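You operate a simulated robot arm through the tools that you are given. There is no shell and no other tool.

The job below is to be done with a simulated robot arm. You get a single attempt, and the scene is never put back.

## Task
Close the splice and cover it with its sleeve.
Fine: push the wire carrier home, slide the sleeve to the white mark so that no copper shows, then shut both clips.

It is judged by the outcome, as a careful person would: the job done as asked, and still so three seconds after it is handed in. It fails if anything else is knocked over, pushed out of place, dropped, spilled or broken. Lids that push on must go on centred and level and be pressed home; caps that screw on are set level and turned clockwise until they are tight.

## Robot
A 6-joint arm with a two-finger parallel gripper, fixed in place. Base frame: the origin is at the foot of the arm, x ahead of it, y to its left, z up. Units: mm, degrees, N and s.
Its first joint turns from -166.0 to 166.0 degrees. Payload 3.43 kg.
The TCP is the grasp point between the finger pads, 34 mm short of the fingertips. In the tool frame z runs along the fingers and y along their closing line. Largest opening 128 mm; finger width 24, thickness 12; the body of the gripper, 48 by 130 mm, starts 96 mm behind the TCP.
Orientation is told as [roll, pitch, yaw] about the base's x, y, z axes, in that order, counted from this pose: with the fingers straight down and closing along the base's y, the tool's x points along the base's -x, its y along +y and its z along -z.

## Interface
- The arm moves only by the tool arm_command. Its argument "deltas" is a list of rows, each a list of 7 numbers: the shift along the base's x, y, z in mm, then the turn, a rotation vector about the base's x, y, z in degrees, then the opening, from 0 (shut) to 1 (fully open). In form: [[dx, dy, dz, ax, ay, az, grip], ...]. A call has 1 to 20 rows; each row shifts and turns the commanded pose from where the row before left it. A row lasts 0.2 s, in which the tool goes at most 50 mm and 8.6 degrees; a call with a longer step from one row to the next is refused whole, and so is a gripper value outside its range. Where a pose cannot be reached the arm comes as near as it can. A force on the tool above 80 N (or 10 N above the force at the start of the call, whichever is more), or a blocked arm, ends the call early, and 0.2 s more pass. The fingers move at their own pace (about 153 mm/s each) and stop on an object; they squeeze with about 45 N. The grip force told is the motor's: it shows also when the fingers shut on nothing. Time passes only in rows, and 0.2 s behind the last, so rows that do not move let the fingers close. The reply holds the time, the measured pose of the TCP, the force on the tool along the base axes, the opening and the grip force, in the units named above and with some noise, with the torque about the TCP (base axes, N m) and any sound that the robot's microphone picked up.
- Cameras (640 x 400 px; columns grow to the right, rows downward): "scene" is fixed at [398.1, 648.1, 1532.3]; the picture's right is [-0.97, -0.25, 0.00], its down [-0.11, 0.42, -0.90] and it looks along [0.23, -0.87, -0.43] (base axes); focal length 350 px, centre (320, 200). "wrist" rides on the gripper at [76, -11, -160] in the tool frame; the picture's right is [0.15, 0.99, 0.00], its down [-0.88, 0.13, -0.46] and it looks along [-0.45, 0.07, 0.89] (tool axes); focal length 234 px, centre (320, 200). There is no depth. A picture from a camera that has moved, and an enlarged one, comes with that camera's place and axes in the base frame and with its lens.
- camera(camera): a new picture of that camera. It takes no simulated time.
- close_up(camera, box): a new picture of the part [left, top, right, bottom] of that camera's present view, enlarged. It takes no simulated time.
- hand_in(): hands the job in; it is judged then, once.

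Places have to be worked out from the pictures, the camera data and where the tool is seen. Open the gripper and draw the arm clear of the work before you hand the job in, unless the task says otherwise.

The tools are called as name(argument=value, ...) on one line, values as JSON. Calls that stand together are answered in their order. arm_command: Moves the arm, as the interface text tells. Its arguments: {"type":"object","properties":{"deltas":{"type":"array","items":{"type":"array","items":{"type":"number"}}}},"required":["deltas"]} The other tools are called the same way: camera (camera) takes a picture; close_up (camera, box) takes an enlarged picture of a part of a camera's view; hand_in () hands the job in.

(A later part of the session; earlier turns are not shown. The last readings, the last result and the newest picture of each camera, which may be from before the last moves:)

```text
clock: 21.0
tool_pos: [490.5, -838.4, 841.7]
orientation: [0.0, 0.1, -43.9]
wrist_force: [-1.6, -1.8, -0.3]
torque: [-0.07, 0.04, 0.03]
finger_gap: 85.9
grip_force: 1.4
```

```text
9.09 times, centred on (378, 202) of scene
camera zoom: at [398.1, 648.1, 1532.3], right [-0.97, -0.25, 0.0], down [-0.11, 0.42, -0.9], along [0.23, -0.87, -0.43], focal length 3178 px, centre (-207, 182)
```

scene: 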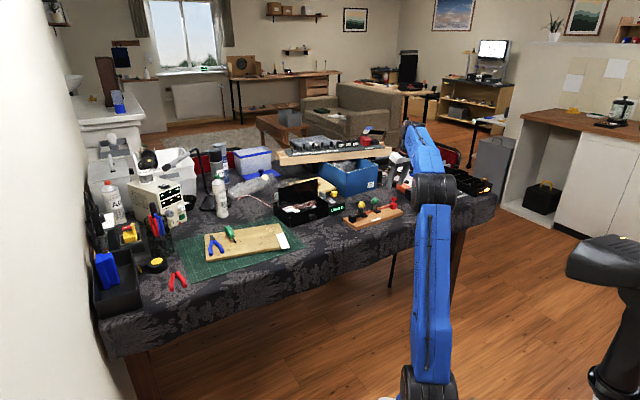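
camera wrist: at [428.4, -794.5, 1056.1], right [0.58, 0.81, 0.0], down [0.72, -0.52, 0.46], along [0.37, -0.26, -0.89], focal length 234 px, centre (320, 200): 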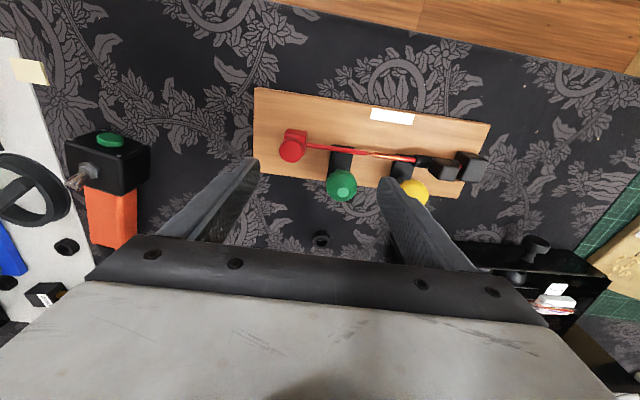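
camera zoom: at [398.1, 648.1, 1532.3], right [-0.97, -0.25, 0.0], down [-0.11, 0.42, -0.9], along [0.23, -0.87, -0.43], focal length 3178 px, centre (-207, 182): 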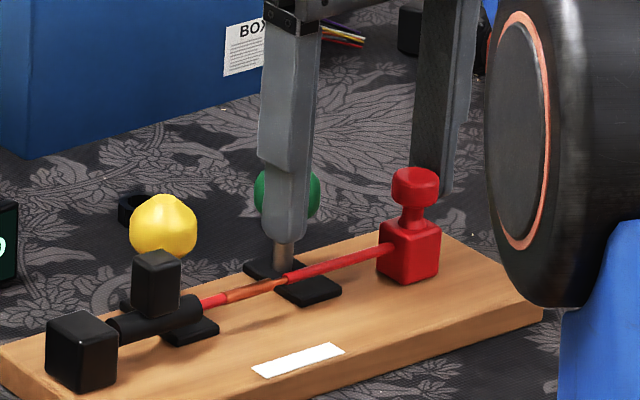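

The rear finger has just touched the knob, and the front one is about a millimetre from the ball. I close further in stages.

arm_command(deltas=[[-0.6, -0.6, 0, 0, 0, 0, 0.62], [0, 0, 0, 0, 0, 0, 0.58], [0, 0, 0, 0, 0, 0, 0.54], [0, 0, 0, 0, 0, 0, 0.54]])

close_up(camera="wrist", box=[230, 120, 450, 250])

close_up(camera="scene", box=[345, 180, 411, 224])

```text
clock: 22.0
tool_pos: [490.3, -838.3, 841.2]
orientation: [0.0, -0.1, -43.9]
wrist_force: [0.3, 0.2, -0.7]
torque: [0.01, 0.0, -0.04]
finger_gap: 69.3
grip_force: 0.0
```

```text
2.91 times, centred on (340, 185) of wrist
camera zoom: at [428.2, -794.3, 1001.9], right [0.58, 0.81, 0.0], down [0.72, -0.52, 0.46], along [0.37, -0.26, -0.89], focal length 681 px, centre (262, 244)
```

zoom: 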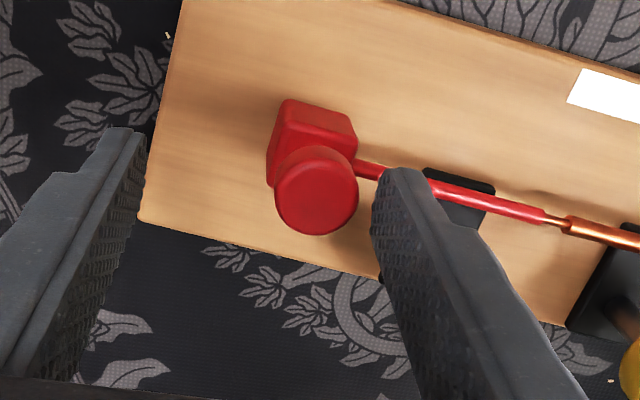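

```text
9.09 times, centred on (378, 202) of scene
camera zoom: at [398.1, 648.1, 1532.3], right [-0.97, -0.25, 0.0], down [-0.11, 0.42, -0.9], along [0.23, -0.87, -0.43], focal length 3178 px, centre (-207, 182)
```

zoom: 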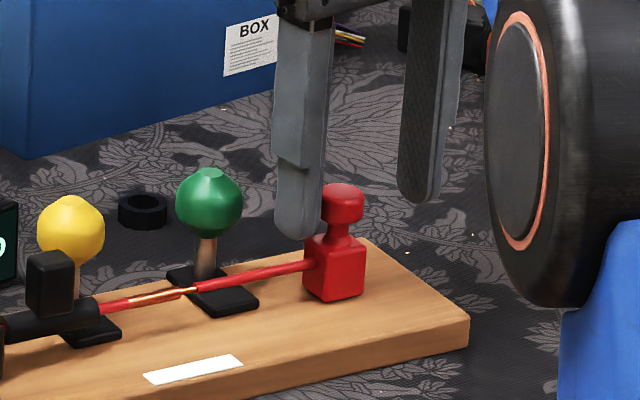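

The finger slipped off the ball and the board was kicked along and turned somewhat; the arm itself is now unloaded. I lift away first and look at the whole scene before doing anything else.

arm_command(deltas=[[0, 0, 25, 0, 0, 0, 0.54], [0, 0, 35, 0, 0, 0, 0.54]])

camera(camera="scene")

close_up(camera="scene", box=[290, 170, 410, 250])

camera(camera="wrist")

```text
clock: 22.6
tool_pos: [489.2, -839.2, 901.5]
orientation: [0.0, -0.1, -43.9]
wrist_force: [-0.1, -0.5, -0.2]
torque: [0.02, 0.01, 0.01]
finger_gap: 69.3
grip_force: 0.1
```

```text
taken
```

scene: 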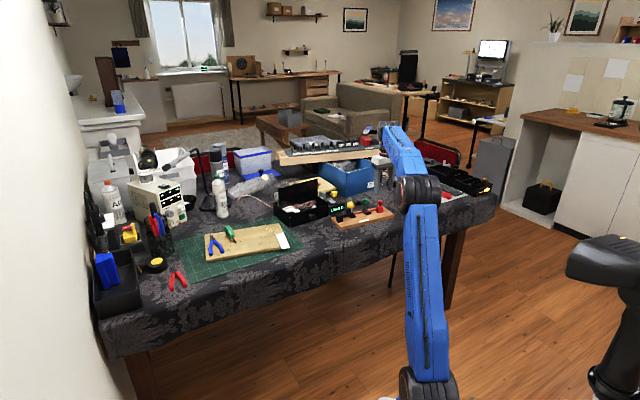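

```text
5.00 times, centred on (350, 210) of scene
camera zoom: at [398.1, 648.1, 1532.3], right [-0.97, -0.25, 0.0], down [-0.11, 0.42, -0.9], along [0.23, -0.87, -0.43], focal length 1748 px, centre (170, 150)
```

zoom: 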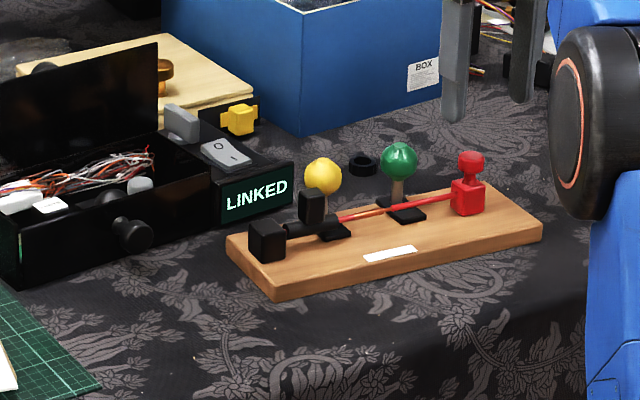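

```text
taken
camera wrist: at [427.4, -795.0, 1061.6], right [0.58, 0.81, 0.0], down [0.72, -0.52, 0.46], along [0.37, -0.26, -0.89], focal length 234 px, centre (320, 200)
```

wrist: 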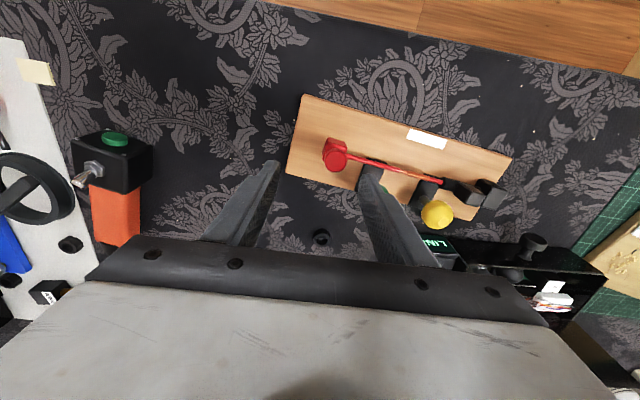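

Nothing else was touched; only the jig board shifted (roughly 40 mm) and turned a few degrees. I check the splice state in close-ups.

close_up(camera="wrist", box=[280, 85, 520, 245])

close_up(camera="scene", box=[332, 190, 402, 235])

```text
2.50 times, centred on (400, 165) of wrist
camera zoom: at [427.4, -795.0, 1061.6], right [0.58, 0.81, 0.0], down [0.72, -0.52, 0.46], along [0.37, -0.26, -0.89], focal length 585 px, centre (120, 288)
```

zoom: 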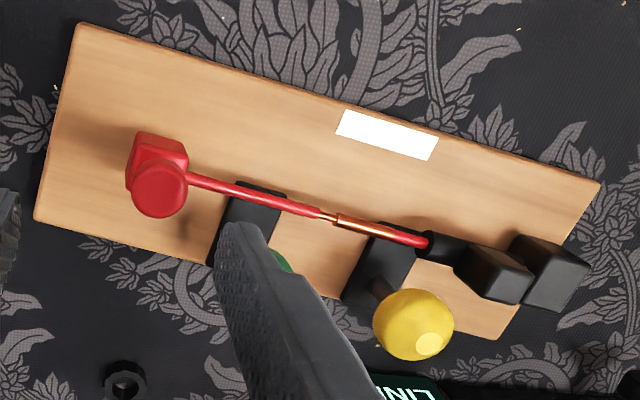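

```text
8.89 times, centred on (367, 212) of scene
camera zoom: at [398.1, 648.1, 1532.3], right [-0.97, -0.25, 0.0], down [-0.11, 0.42, -0.9], along [0.23, -0.87, -0.43], focal length 3108 px, centre (-98, 89)
```

zoom: 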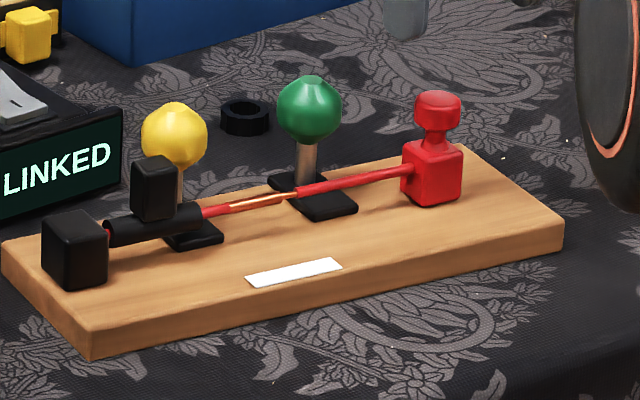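

The carrier is unmoved in the jig (same ~9 mm of thin pin showing) even after that kick, so it is on a hard stop: home. The board now lies at about 40° instead of 46°; I can put it back at the end. Next I turn the gripper to the new axis and look at the sleeve.

arm_command(deltas=[[28, 37, 1, 0, 0, -3, 0.6], [28, 37, 1, 0, 0, -3.1, 0.8], [28, 37, 1, 0, 0, 0, 1], [27, 38, 1, 0, 0, 0, 1]])

camera(camera="wrist")

close_up(camera="wrist", box=[220, 130, 420, 260])

```text
clock: 23.6
tool_pos: [600.2, -690.5, 905.0]
orientation: [0.0, 0.0, -50.1]
wrist_force: [-1.0, -0.3, 0.3]
torque: [0.03, -0.03, 0.03]
finger_gap: 128.0
grip_force: 0.0
```

```text
taken
camera wrist: at [543.2, -640.4, 1065.3], right [0.66, 0.75, 0.0], down [0.67, -0.59, 0.46], along [0.34, -0.3, -0.89], focal length 234 px, centre (320, 200)
```

wrist: 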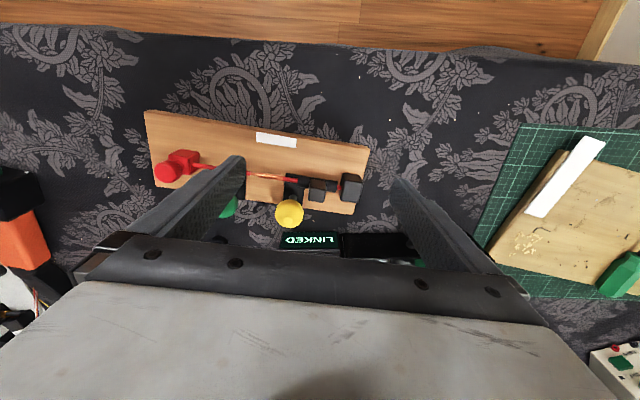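

```text
3.08 times, centred on (320, 195) of wrist
camera zoom: at [543.2, -640.4, 1065.3], right [0.66, 0.75, 0.0], down [0.67, -0.59, 0.46], along [0.34, -0.3, -0.89], focal length 720 px, centre (320, 215)
```

zoom: 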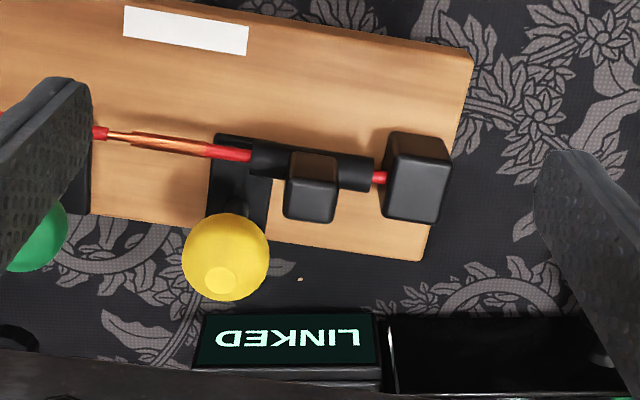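

The sleeve runs from 7 to 55 and the mark from -53 to -3 in the new axis coordinate, so it must travel about 60 mm. The tab's top is near (630, -721, 828). I go above the tab, offset a little to the mark side to clear the yellow ball, with a 40 mm opening.

arm_command(deltas=[[13, -12.5, 0, 0, 0, -0.6, 0.5], [12.5, -12.5, -5, 0, 0, 0, 0.28], [0, 0, -15, 0, 0, 0, 0.28], [0, 0, -15, 0, 0, 0, 0.28]])

close_up(camera="wrist", box=[220, 130, 420, 260])

close_up(camera="scene", box=[332, 190, 402, 235])

```text
clock: 24.6
tool_pos: [626.9, -714.7, 871.1]
orientation: [0.0, 0.0, -50.6]
wrist_force: [0.2, -0.8, -0.2]
torque: [0.03, 0.03, -0.02]
finger_gap: 35.7
grip_force: 0.1
```

```text
3.08 times, centred on (320, 195) of wrist
camera zoom: at [569.9, -663.2, 1031.1], right [0.67, 0.74, 0.0], down [0.66, -0.6, 0.46], along [0.34, -0.31, -0.89], focal length 720 px, centre (320, 215)
```

zoom: 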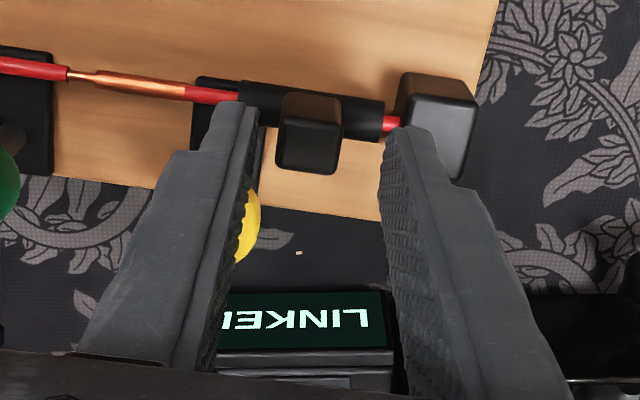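

```text
8.89 times, centred on (367, 212) of scene
camera zoom: at [398.1, 648.1, 1532.3], right [-0.97, -0.25, 0.0], down [-0.11, 0.42, -0.9], along [0.23, -0.87, -0.43], focal length 3108 px, centre (-98, 89)
```

zoom: 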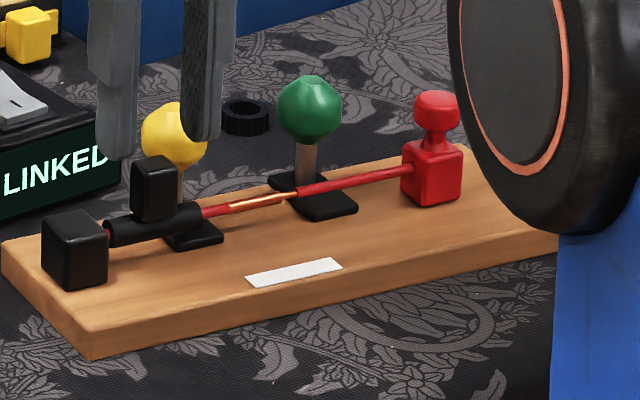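

The tab sits between the fingers. I lower around the tab to z ≈ 845.

arm_command(deltas=[[-0.5, -0.5, -13, 0, 0, 0, 0.28], [-0.5, -0.5, -13, 0, 0, 0, 0.28], [0, 0, 0, 0, 0, 0, 0.28]])

close_up(camera="wrist", box=[220, 130, 420, 260])

close_up(camera="scene", box=[332, 190, 402, 235])

```text
clock: 25.4
tool_pos: [626.0, -715.1, 845.3]
orientation: [0.0, 0.0, -50.5]
wrist_force: [0.1, -0.6, -0.1]
torque: [-0.01, -0.01, 0.0]
finger_gap: 35.9
grip_force: 0.0
```

```text
3.08 times, centred on (320, 195) of wrist
camera zoom: at [568.9, -664.4, 1004.8], right [0.67, 0.74, 0.0], down [0.66, -0.6, 0.46], along [0.34, -0.31, -0.89], focal length 720 px, centre (320, 215)
```

zoom: 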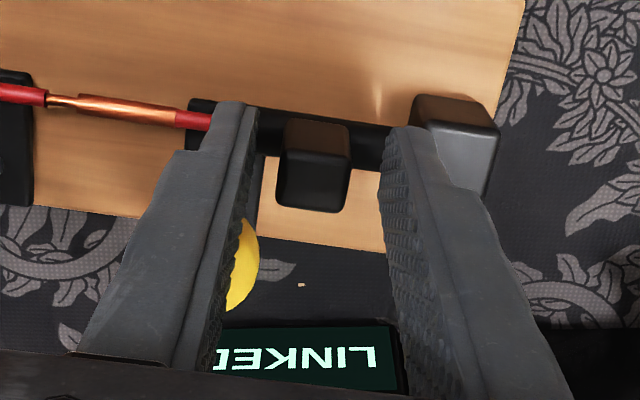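

```text
8.89 times, centred on (367, 212) of scene
camera zoom: at [398.1, 648.1, 1532.3], right [-0.97, -0.25, 0.0], down [-0.11, 0.42, -0.9], along [0.23, -0.87, -0.43], focal length 3108 px, centre (-98, 89)
```

zoom: 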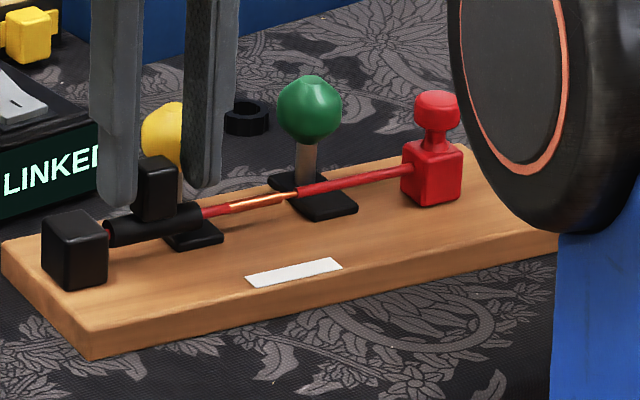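

The fingers straddle the tab symmetrically with the yellow ball clear. I close gently on the tab.

arm_command(deltas=[[0, 0, 0, 0, 0, 0, 0.18], [0, 0, 0, 0, 0, 0, 0.12], [0, 0, 0, 0, 0, 0, 0.12]])

close_up(camera="wrist", box=[220, 130, 420, 260])

```text
clock: 26.2
tool_pos: [625.2, -716.5, 845.0]
orientation: [-0.1, 0.0, -50.6]
wrist_force: [-3.6, -3.3, -1.3]
torque: [-0.1, 0.1, -0.46]
finger_gap: 19.5
grip_force: 44.8
```

```text
3.08 times, centred on (320, 195) of wrist
camera zoom: at [568.6, -664.7, 1005.0], right [0.67, 0.74, 0.0], down [0.66, -0.6, 0.46], along [0.34, -0.31, -0.89], focal length 720 px, centre (320, 215)
```

zoom: 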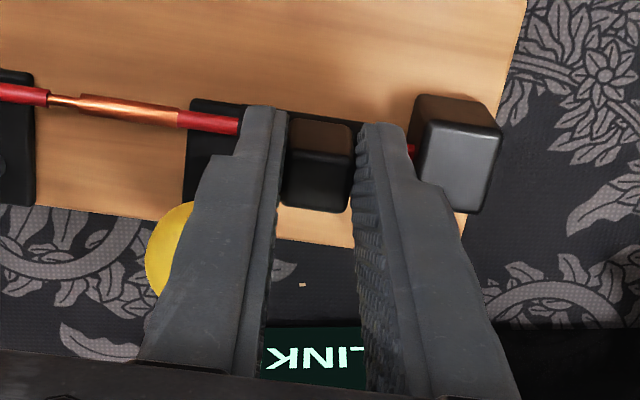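

The tab is held (19.5 mm). I slide the sleeve along the wire toward the mark, 20 mm first, watching for side loads.

arm_command(deltas=[[-1.5, -1.3, 0, 0, 0, 0, 0.12], [-2.3, -1.9, 0, 0, 0, 0, 0.12], [-2.3, -1.9, 0, 0, 0, 0, 0.12], [-2.3, -1.9, 0, 0, 0, 0, 0.12], [-2.3, -1.9, 0, 0, 0, 0, 0.12], [-2.3, -1.9, 0, 0, 0, 0, 0.12], [-2.3, -1.9, 0, 0, 0, 0, 0.12]])

close_up(camera="wrist", box=[220, 130, 420, 260])

close_up(camera="scene", box=[332, 190, 402, 235])

```text
clock: 27.8
tool_pos: [610.2, -729.9, 846.2]
orientation: [0.0, 0.0, -50.7]
wrist_force: [-2.7, 4.1, -0.2]
torque: [0.07, 0.05, -0.36]
finger_gap: 19.9
grip_force: 45.3
```

```text
3.08 times, centred on (320, 195) of wrist
camera zoom: at [553.6, -677.2, 1005.0], right [0.67, 0.74, 0.0], down [0.66, -0.6, 0.46], along [0.34, -0.31, -0.89], focal length 720 px, centre (320, 215)
```

zoom: 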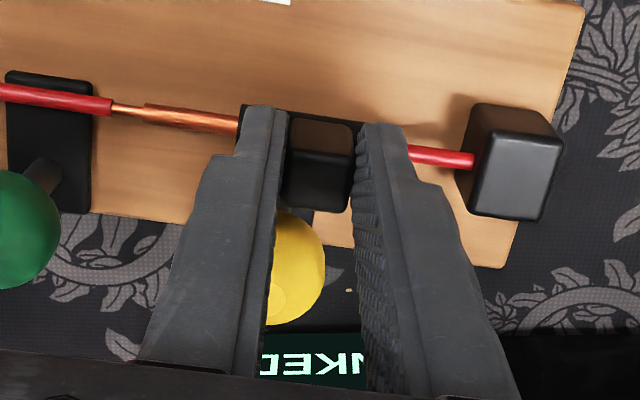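

```text
8.89 times, centred on (367, 212) of scene
camera zoom: at [398.1, 648.1, 1532.3], right [-0.97, -0.25, 0.0], down [-0.11, 0.42, -0.9], along [0.23, -0.87, -0.43], focal length 3108 px, centre (-98, 89)
```

zoom: 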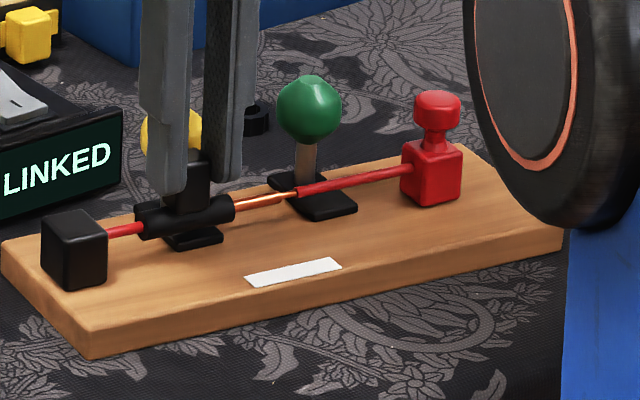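

The sleeve slides well and the board is not moving. A small side force (≈5 N) suggests correcting the direction slightly; I continue another 18 mm.

arm_command(deltas=[[-2.4, -1.7, 0, 0, 0, 0, 0.12], [-2.4, -1.8, 0, 0, 0, 0, 0.12], [-2.4, -1.8, 0, 0, 0, 0, 0.12], [-2.4, -1.8, 0, 0, 0, 0, 0.12], [-2.4, -1.8, 0, 0, 0, 0, 0.12], [-2.4, -1.8, 0, 0, 0, 0, 0.12]])

close_up(camera="wrist", box=[220, 130, 420, 260])

close_up(camera="scene", box=[332, 190, 402, 235])

```text
clock: 29.2
tool_pos: [595.8, -738.8, 844.3]
orientation: [0.0, 0.0, -50.6]
wrist_force: [3.3, -4.3, 0.1]
torque: [-0.73, -0.45, -0.26]
finger_gap: 19.8
grip_force: 44.6
```

```text
3.08 times, centred on (320, 195) of wrist
camera zoom: at [540.0, -687.9, 1004.9], right [0.67, 0.74, 0.0], down [0.66, -0.6, 0.46], along [0.34, -0.31, -0.89], focal length 720 px, centre (320, 215)
```

zoom: 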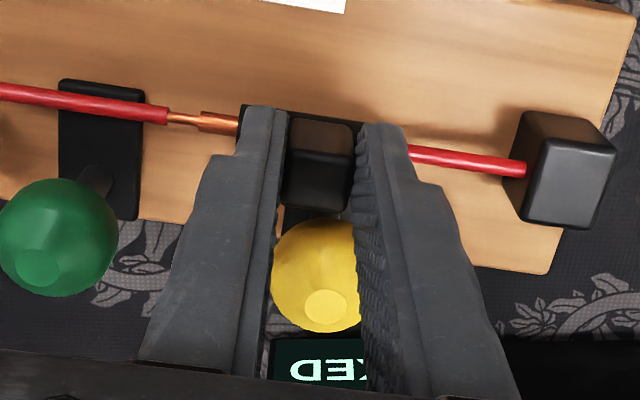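

```text
8.89 times, centred on (367, 212) of scene
camera zoom: at [398.1, 648.1, 1532.3], right [-0.97, -0.25, 0.0], down [-0.11, 0.42, -0.9], along [0.23, -0.87, -0.43], focal length 3108 px, centre (-98, 89)
```

zoom: 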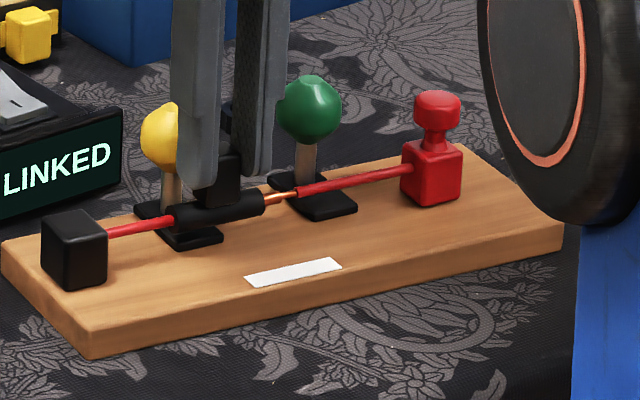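

Side force is now slightly the other way, so the true direction lies in between. I continue 18 mm more and then fine-tune by sight.

arm_command(deltas=[[-2.2, -2.1, 0, 0, 0, 0, 0.12], [-2.3, -1.95, 0, 0, 0, 0, 0.12], [-2.3, -1.9, 0, 0, 0, 0, 0.12], [-2.3, -1.9, 0, 0, 0, 0, 0.12], [-2.3, -1.9, 0, 0, 0, 0, 0.12], [-2.3, -1.9, 0, 0, 0, 0, 0.12]])

close_up(camera="wrist", box=[220, 110, 420, 240])

close_up(camera="scene", box=[342, 195, 392, 227])

```text
clock: 30.6
tool_pos: [582.8, -750.3, 845.0]
orientation: [0.0, 0.0, -50.6]
wrist_force: [-0.8, 1.1, 0.4]
torque: [0.07, 0.12, -0.38]
finger_gap: 19.7
grip_force: 45.4
```

```text
3.08 times, centred on (320, 175) of wrist
camera zoom: at [525.3, -699.7, 1005.0], right [0.67, 0.74, 0.0], down [0.66, -0.6, 0.46], along [0.34, -0.31, -0.89], focal length 720 px, centre (320, 277)
```

zoom: 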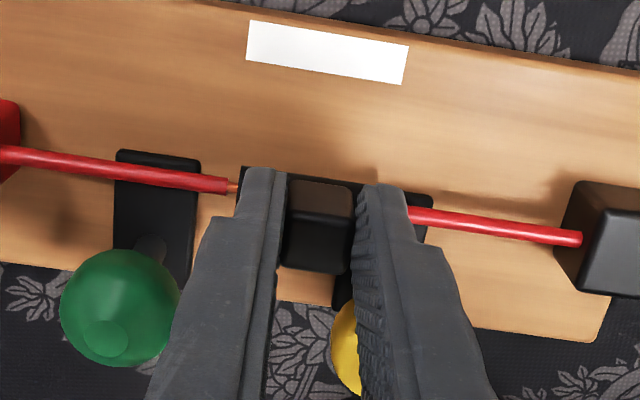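

```text
12.50 times, centred on (367, 211) of scene
camera zoom: at [398.1, 648.1, 1532.3], right [-0.97, -0.25, 0.0], down [-0.11, 0.42, -0.9], along [0.23, -0.87, -0.43], focal length 4370 px, centre (-268, 62)
```

zoom: 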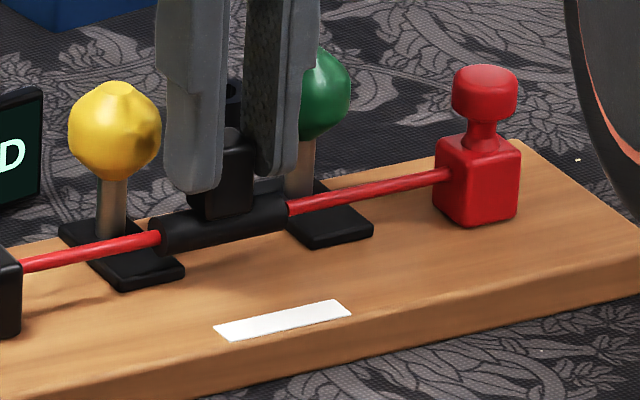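

About 4 mm of the thin pin is still visible at the sleeve's left end, and about 5 mm of travel remains to the mark. I move 5 mm more slowly.

arm_command(deltas=[[-1.3, -1.06, 0, 0, 0, 0, 0.12], [-1.3, -1.06, 0, 0, 0, 0, 0.12], [-1.3, -1.06, 0, 0, 0, 0, 0.12], [0, 0, 0, 0, 0, 0, 0.12]])

close_up(camera="wrist", box=[260, 110, 380, 190])

close_up(camera="scene", box=[342, 195, 392, 227])

```text
clock: 31.6
tool_pos: [577.0, -753.7, 845.3]
orientation: [0.0, -0.1, -50.6]
wrist_force: [-4.7, 6.8, 0.4]
torque: [0.32, 0.3, -0.23]
finger_gap: 19.6
grip_force: 45.1
```

```text
5.00 times, centred on (320, 150) of wrist
camera zoom: at [521.6, -702.8, 1005.0], right [0.67, 0.74, 0.0], down [0.66, -0.6, 0.46], along [0.34, -0.31, -0.89], focal length 1171 px, centre (320, 450)
```

zoom: 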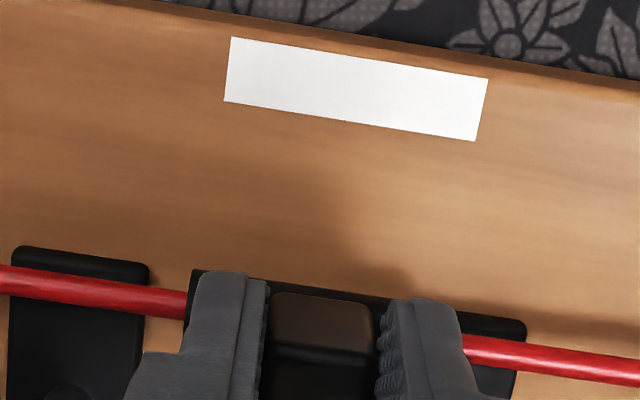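

```text
12.50 times, centred on (367, 211) of scene
camera zoom: at [398.1, 648.1, 1532.3], right [-0.97, -0.25, 0.0], down [-0.11, 0.42, -0.9], along [0.23, -0.87, -0.43], focal length 4370 px, centre (-268, 62)
```

zoom: 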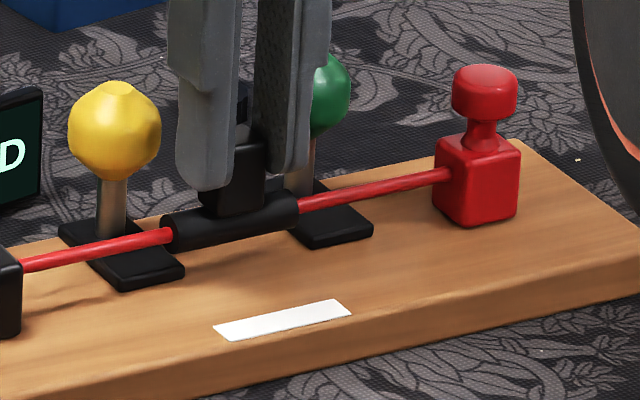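

No copper is visible any more; the sleeve's left end is about 1.7 mm past the mark's left end, covering the pin with about 2 mm to spare. I relieve the side load, open the fingers and lift clear to verify.

arm_command(deltas=[[-0.3, 0.4, 0, 0, 0, 0, 0.12], [0, 0, 0, 0, 0, 0, 0.28], [0, 0, 0, 0, 0, 0, 0.28], [0, 0, 20, 0, 0, 0, 0.28], [0, 0, 30, 0, 0, 0, 0.28], [-10, 12, 15, 0, 0, 0, 1], [-10, 12, 15, 0, 0, 0, 1], [-10, 12, 0, 0, 0, 0, 1]])

close_up(camera="wrist", box=[230, 130, 410, 250])

close_up(camera="scene", box=[342, 195, 392, 227])

```text
clock: 33.4
tool_pos: [546.8, -717.5, 926.4]
orientation: [0.0, 0.0, -50.6]
wrist_force: [0.4, -0.4, -0.6]
torque: [0.02, 0.0, 0.02]
finger_gap: 128.3
grip_force: 0.1
```

```text
3.33 times, centred on (320, 190) of wrist
camera zoom: at [491.1, -666.2, 1085.7], right [0.67, 0.74, 0.0], down [0.66, -0.6, 0.46], along [0.34, -0.31, -0.89], focal length 781 px, centre (320, 233)
```

zoom: 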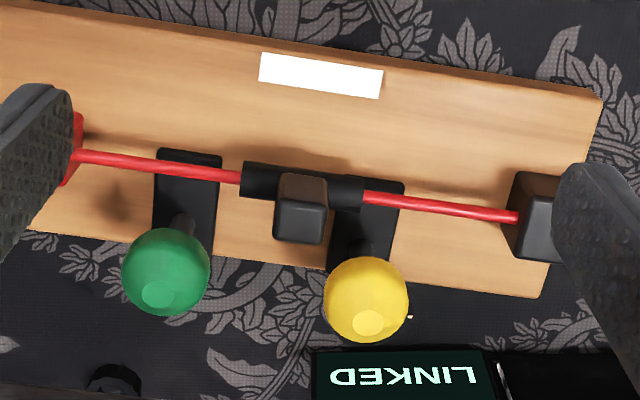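

```text
12.50 times, centred on (367, 211) of scene
camera zoom: at [398.1, 648.1, 1532.3], right [-0.97, -0.25, 0.0], down [-0.11, 0.42, -0.9], along [0.23, -0.87, -0.43], focal length 4370 px, centre (-268, 62)
```

zoom: 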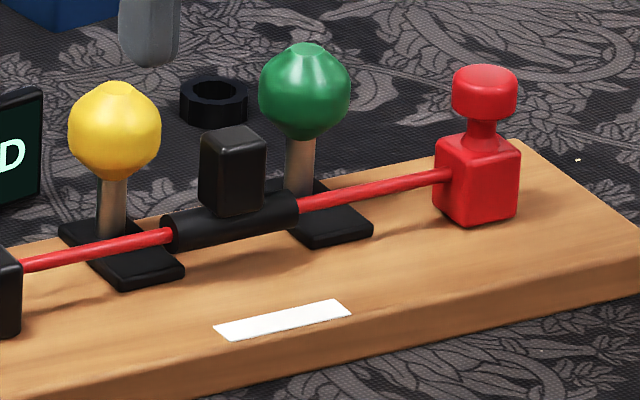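

The sleeve sits within about 1.2 mm of the mark and no copper shows from either camera. Now I study the clips closely to see how they move.

close_up(camera="scene", box=[345, 197, 373, 215])

close_up(camera="wrist", box=[262, 165, 352, 225])

```text
16.00 times, centred on (359, 206) of scene
camera zoom: at [398.1, 648.1, 1532.3], right [-0.97, -0.25, 0.0], down [-0.11, 0.42, -0.9], along [0.23, -0.87, -0.43], focal length 5594 px, centre (-304, 104)
```

zoom: 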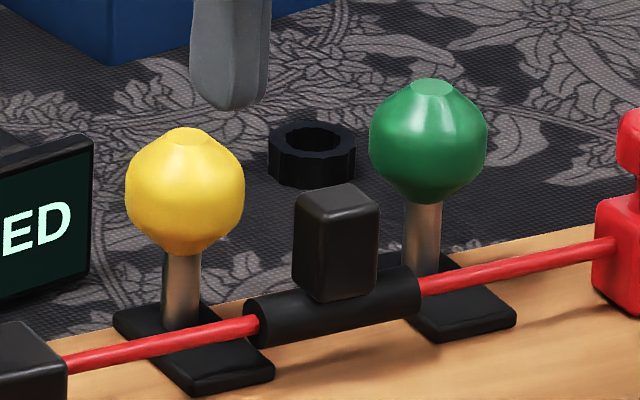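

```text
6.67 times, centred on (307, 195) of wrist
camera zoom: at [491.1, -666.2, 1085.7], right [0.67, 0.74, 0.0], down [0.66, -0.6, 0.46], along [0.34, -0.31, -0.89], focal length 1561 px, centre (407, 233)
```

zoom: 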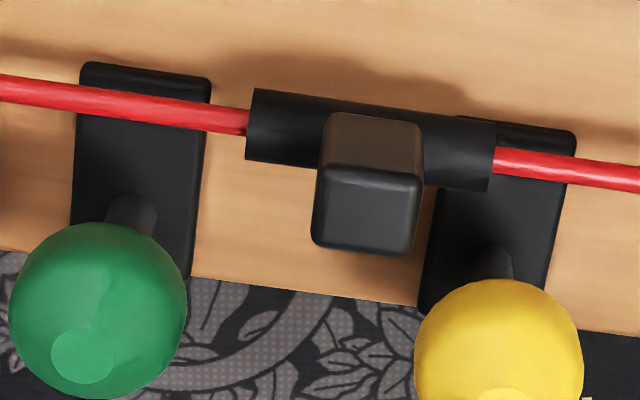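

The clips are upright ball-levers standing about 29 mm behind the wire; they should fold over toward the wire (toward the mark side). I'll push the green one over with closed fingers from behind. For reach I tilt the tool 15° outward and go to a hover point behind the green ball.

arm_command(deltas=[[9, -30, 0, -5.8, -4.75, 0, 0.5], [9, -30, 0, -5.8, -4.75, 0, 0], [9, -30, 0, 0, 0, 0, 0], [9.9, -28.9, 0, 0, 0, 0, 0], [0, 0, 0, 0, 0, 0, 0]])

camera(camera="wrist")

close_up(camera="scene", box=[317, 170, 407, 230])

```text
clock: 34.6
tool_pos: [584.7, -836.9, 925.9]
orientation: [0.1, -15.0, -50.6]
wrist_force: [0.3, 0.4, 0.2]
torque: [0.0, 0.01, -0.02]
finger_gap: 0.0
grip_force: 33.0
```

```text
taken
camera wrist: at [502.9, -755.7, 1060.0], right [0.67, 0.74, -0.04], down [0.57, -0.48, 0.67], along [0.47, -0.47, -0.74], focal length 234 px, centre (320, 200)
```

wrist: 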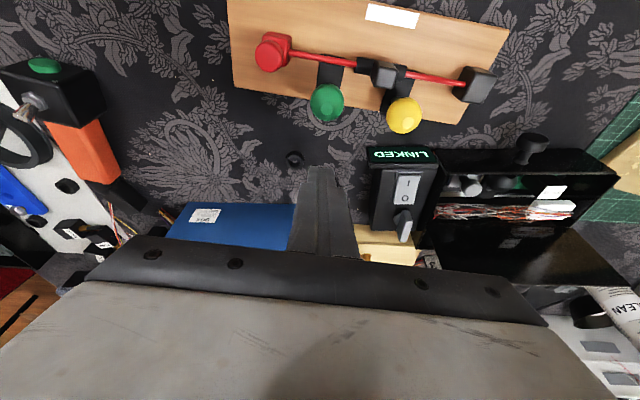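

```text
6.67 times, centred on (362, 200) of scene
camera zoom: at [398.1, 648.1, 1532.3], right [-0.97, -0.25, 0.0], down [-0.11, 0.42, -0.9], along [0.23, -0.87, -0.43], focal length 2331 px, centre (40, 200)
```

zoom: 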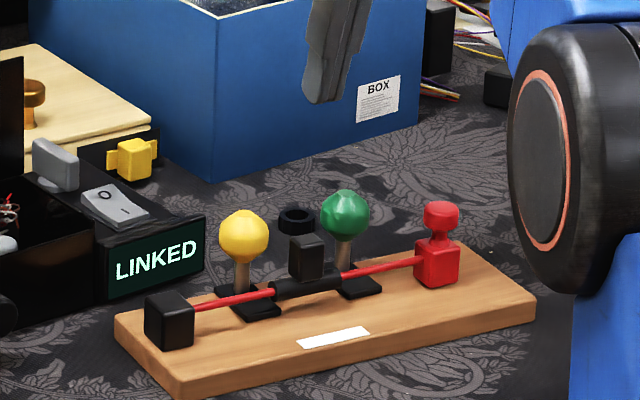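

The tilted pose is reached with fingers closed. I descend behind the green ball to z ≈ 850.

arm_command(deltas=[[0, 0, -20, 0, 0, 0, 0], [0, 0, -20, 0, 0, 0, 0], [0, 0, -20, 0, 0, 0, 0]])

close_up(camera="wrist", box=[230, 90, 410, 210])

close_up(camera="scene", box=[332, 180, 392, 220])

```text
clock: 35.4
tool_pos: [584.9, -837.0, 865.1]
orientation: [0.0, -15.0, -50.6]
wrist_force: [-0.1, 0.6, 0.8]
torque: [0.0, 0.0, -0.06]
finger_gap: 0.3
grip_force: 33.0
```

```text
3.33 times, centred on (320, 150) of wrist
camera zoom: at [503.9, -755.0, 1000.7], right [0.67, 0.74, -0.04], down [0.57, -0.48, 0.67], along [0.47, -0.47, -0.74], focal length 781 px, centre (320, 367)
```

zoom: 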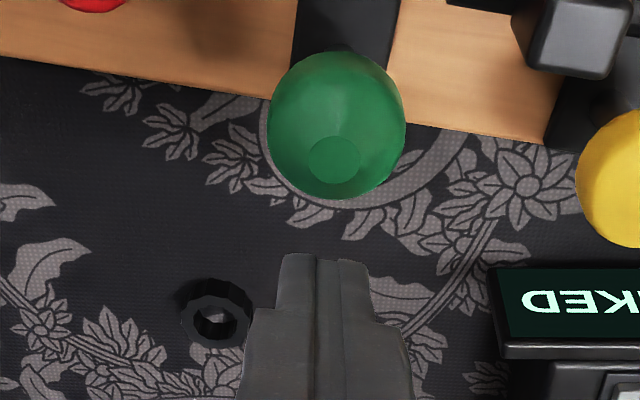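

```text
10.00 times, centred on (362, 200) of scene
camera zoom: at [398.1, 648.1, 1532.3], right [-0.97, -0.25, 0.0], down [-0.11, 0.42, -0.9], along [0.23, -0.87, -0.43], focal length 3496 px, centre (-100, 200)
```

zoom: 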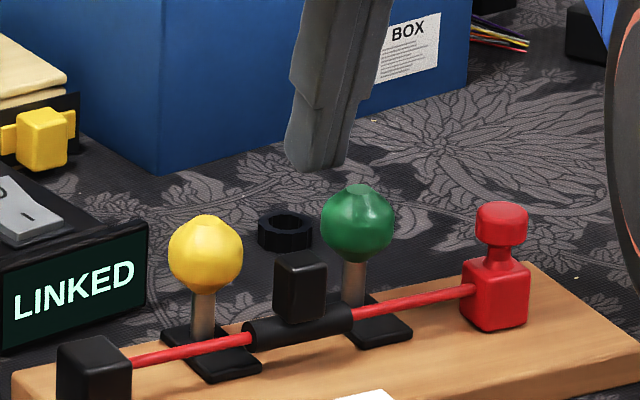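

The closed fingers are aligned behind the green ball. I lower the last 17 mm and then push slowly toward the wire until contact.

arm_command(deltas=[[0, 0, -8.5, 0, 0, 0, 0], [0, 0, -8.5, 0, 0, 0, 0], [-1.9, 2.3, 0, 0, 0, 0, 0], [-1.9, 2.3, 0, 0, 0, 0, 0], [-1.9, 2.3, 0, 0, 0, 0, 0], [-1.9, 2.3, 0, 0, 0, 0, 0]])

close_up(camera="wrist", box=[230, 90, 410, 210])

close_up(camera="scene", box=[332, 180, 392, 220])

```text
clock: 36.8
tool_pos: [577.3, -828.5, 848.2]
orientation: [0.0, -15.0, -50.6]
wrist_force: [-0.4, 0.1, 1.9]
torque: [-0.04, -0.01, 0.02]
finger_gap: 0.0
grip_force: 32.7
```

```text
3.33 times, centred on (320, 150) of wrist
camera zoom: at [496.3, -746.2, 982.8], right [0.67, 0.74, -0.04], down [0.57, -0.48, 0.67], along [0.47, -0.47, -0.74], focal length 781 px, centre (320, 367)
```

zoom: 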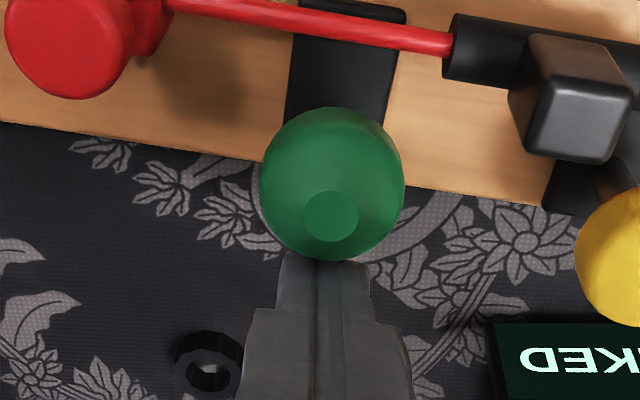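

```text
10.00 times, centred on (362, 200) of scene
camera zoom: at [398.1, 648.1, 1532.3], right [-0.97, -0.25, 0.0], down [-0.11, 0.42, -0.9], along [0.23, -0.87, -0.43], focal length 3496 px, centre (-100, 200)
```

zoom: 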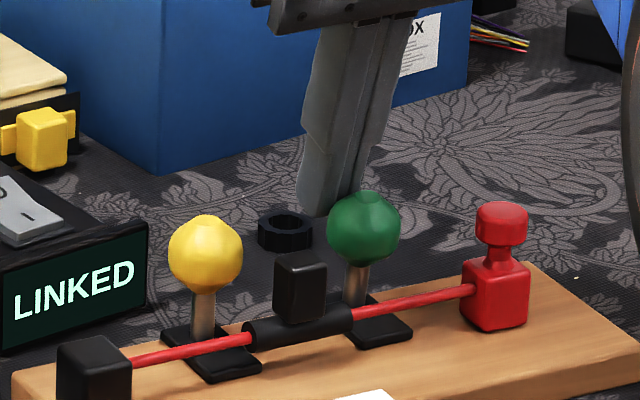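

The ball has begun to fold toward the wire with almost no force, and the board is still. I follow its arc (about 45 mm radius) with the fingers.

arm_command(deltas=[[-1.98, 2.41, -0.33, 0, 0, 0, 0], [-1.96, 2.39, -0.55, 0, 0, 0, 0], [-1.93, 2.36, -0.76, 0, 0, 0, 0], [-1.89, 2.31, -0.97, 0, 0, 0, 0], [-1.84, 2.25, -1.18, 0, 0, 0, 0]])

close_up(camera="wrist", box=[230, 90, 410, 210])

close_up(camera="scene", box=[332, 180, 392, 220])

```text
clock: 38.0
tool_pos: [567.3, -816.2, 843.0]
orientation: [0.0, -14.9, -50.5]
wrist_force: [0.0, 0.2, 0.8]
torque: [0.01, -0.02, 0.01]
finger_gap: 0.0
grip_force: 33.1
```

```text
3.33 times, centred on (320, 150) of wrist
camera zoom: at [486.8, -734.4, 978.7], right [0.67, 0.74, -0.04], down [0.57, -0.48, 0.67], along [0.47, -0.47, -0.74], focal length 781 px, centre (320, 367)
```

zoom: 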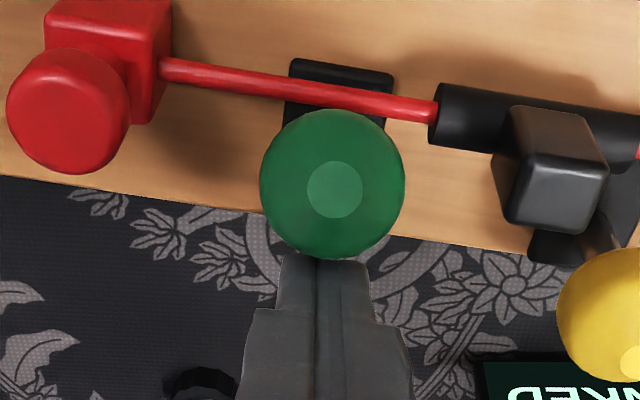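

```text
10.00 times, centred on (362, 200) of scene
camera zoom: at [398.1, 648.1, 1532.3], right [-0.97, -0.25, 0.0], down [-0.11, 0.42, -0.9], along [0.23, -0.87, -0.43], focal length 3496 px, centre (-100, 200)
```

zoom: 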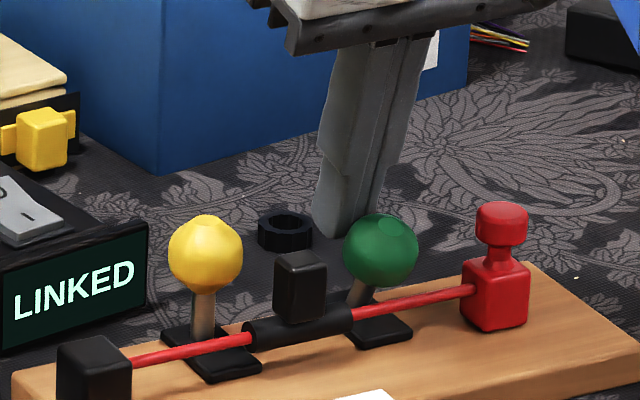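

The lever folds freely and the board stays put. I continue along the arc to about 45°.

arm_command(deltas=[[-1.79, 2.19, -1.38, 0, 0, 0, 0], [-1.72, 2.1, -1.57, 0, 0, 0, 0], [-1.65, 2.02, -1.76, 0, 0, 0, 0], [-1.57, 1.92, -1.94, 0, 0, 0, 0], [-1.48, 1.81, -2.1, 0, 0, 0, 0]])

close_up(camera="wrist", box=[230, 90, 410, 210])

close_up(camera="scene", box=[332, 180, 392, 220])

```text
clock: 39.2
tool_pos: [559.6, -804.7, 835.1]
orientation: [0.0, -14.9, -50.6]
wrist_force: [-0.3, 1.0, -0.7]
torque: [-0.01, -0.03, 0.0]
finger_gap: 0.0
grip_force: 33.2
```

```text
3.33 times, centred on (320, 150) of wrist
camera zoom: at [478.3, -724.5, 969.8], right [0.67, 0.74, -0.04], down [0.57, -0.48, 0.67], along [0.47, -0.47, -0.74], focal length 781 px, centre (320, 367)
```

zoom: 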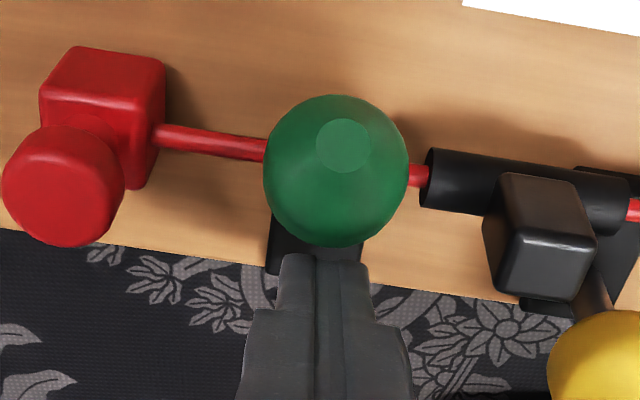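

```text
10.00 times, centred on (362, 200) of scene
camera zoom: at [398.1, 648.1, 1532.3], right [-0.97, -0.25, 0.0], down [-0.11, 0.42, -0.9], along [0.23, -0.87, -0.43], focal length 3496 px, centre (-100, 200)
```

zoom: 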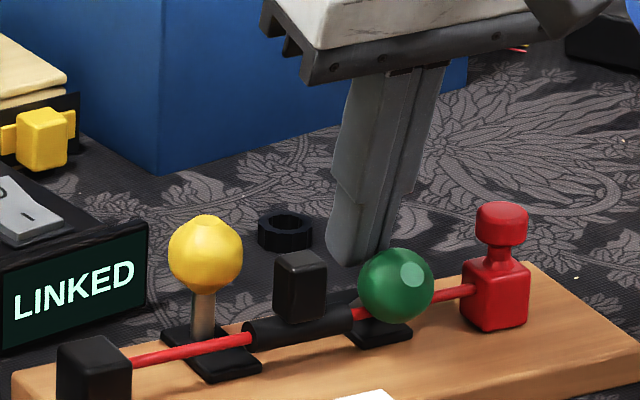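

The green ball is now past 45°, over the wire. I back off, rise, bring the tool to vertical and place it above the ball to press it down.

arm_command(deltas=[[2.5, -3.1, 0, 0, 0, 0, 0], [0, 0, 25, 0, 0, 0, 0], [0, 0, 25, 0, 0, 0, 0], [-12, 13, 0, 5.8, 4.75, 0, 0], [-11.3, 13.4, 0, 5.8, 4.75, 0, 0], [0, 0, 0, 0, 0, 0, 0]])

close_up(camera="wrist", box=[230, 110, 410, 230])

close_up(camera="scene", box=[332, 180, 392, 220])

```text
clock: 40.6
tool_pos: [537.2, -783.4, 885.1]
orientation: [0.0, 0.1, -50.6]
wrist_force: [-0.8, 0.4, -0.6]
torque: [-0.01, -0.01, -0.01]
finger_gap: 0.0
grip_force: 33.2
```

```text
3.33 times, centred on (320, 170) of wrist
camera zoom: at [481.7, -731.0, 1045.4], right [0.67, 0.74, 0.0], down [0.66, -0.6, 0.45], along [0.34, -0.3, -0.89], focal length 781 px, centre (320, 300)
```

zoom: 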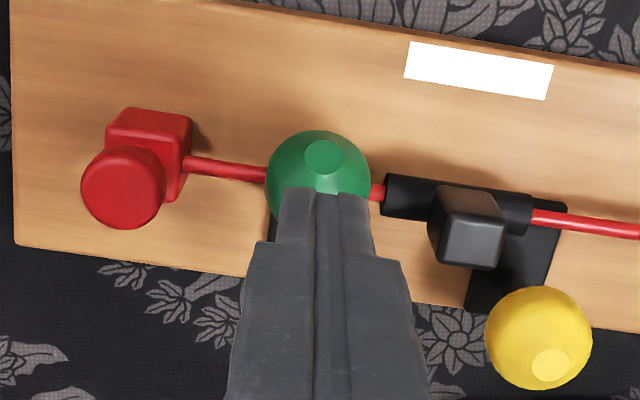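

```text
10.00 times, centred on (362, 200) of scene
camera zoom: at [398.1, 648.1, 1532.3], right [-0.97, -0.25, 0.0], down [-0.11, 0.42, -0.9], along [0.23, -0.87, -0.43], focal length 3496 px, centre (-100, 200)
```

zoom: 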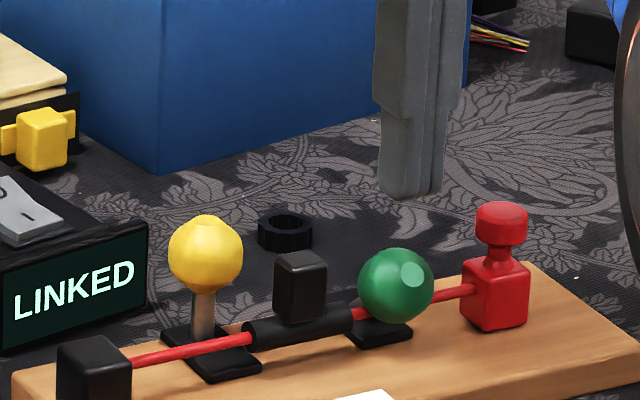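

The lever stays where I left it (hinge friction), ball top at about z = 823. I now press down on it gently until it stops.

arm_command(deltas=[[0, 0, -12, 0, 0, 0, 0], [0, 0, -12, 0, 0, 0, 0], [0, 0, -3, 0, 0, 0, 0], [0, 0, -3, 0, 0, 0, 0], [0, 0, -3, 0, 0, 0, 0]])

close_up(camera="wrist", box=[230, 110, 410, 230])

close_up(camera="scene", box=[332, 180, 392, 220])

```text
clock: 41.8
tool_pos: [538.2, -782.4, 856.0]
orientation: [0.0, -0.2, -50.6]
wrist_force: [-3.7, 4.0, 24.2]
torque: [0.17, 0.19, 0.03]
finger_gap: 0.0
grip_force: 32.8
```

```text
3.33 times, centred on (320, 170) of wrist
camera zoom: at [481.1, -730.3, 1014.4], right [0.67, 0.74, 0.0], down [0.66, -0.6, 0.46], along [0.34, -0.31, -0.89], focal length 781 px, centre (320, 300)
```

zoom: 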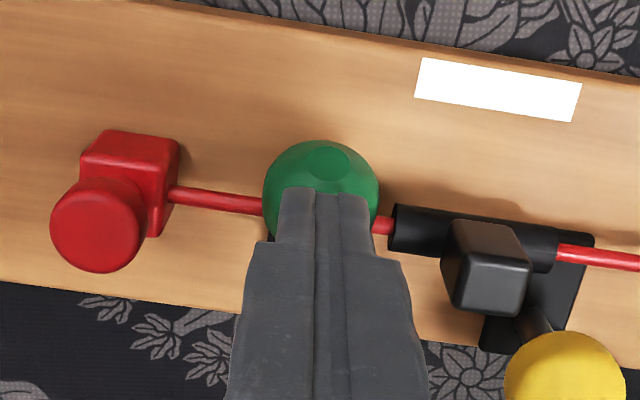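

```text
10.00 times, centred on (362, 200) of scene
camera zoom: at [398.1, 648.1, 1532.3], right [-0.97, -0.25, 0.0], down [-0.11, 0.42, -0.9], along [0.23, -0.87, -0.43], focal length 3496 px, centre (-100, 200)
```

zoom: 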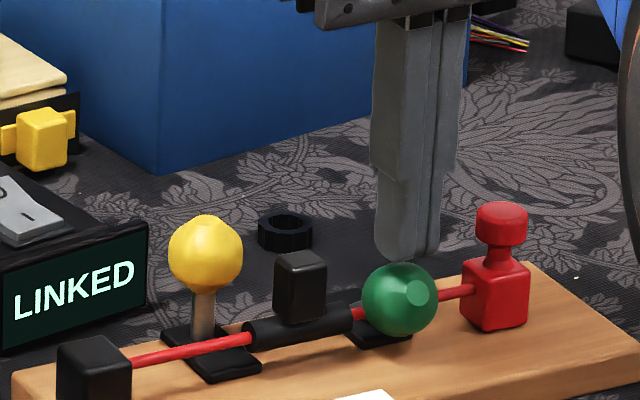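

There is 24 N of resistance and the ball has come down to about z = 805. I press a little further to see whether it is at its stop or clicks shut.

arm_command(deltas=[[0, 0, -1, 0, 0, 0, 0], [0, 0, -1, 0, 0, 0, 0], [0, 0, 0, 0, 0, 0, 0]])

close_up(camera="scene", box=[332, 180, 392, 220])

```text
clock: 42.6
tool_pos: [537.3, -781.7, 854.4]
orientation: [-0.2, -0.3, -50.6]
wrist_force: [-2.4, 0.0, 55.6]
torque: [0.1, 0.13, 0.0]
finger_gap: 0.0
grip_force: 33.1
```

```text
10.00 times, centred on (362, 200) of scene
camera zoom: at [398.1, 648.1, 1532.3], right [-0.97, -0.25, 0.0], down [-0.11, 0.42, -0.9], along [0.23, -0.87, -0.43], focal length 3496 px, centre (-100, 200)
```

zoom: 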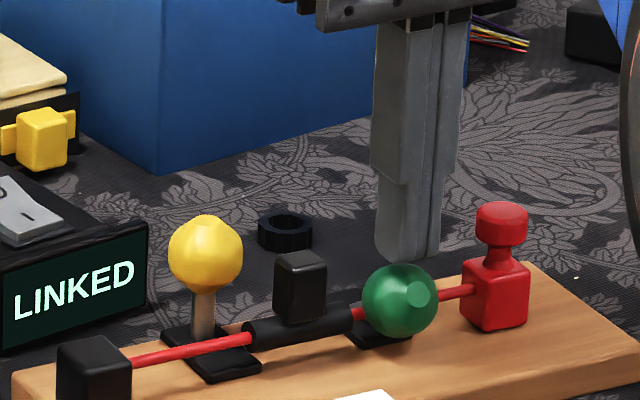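

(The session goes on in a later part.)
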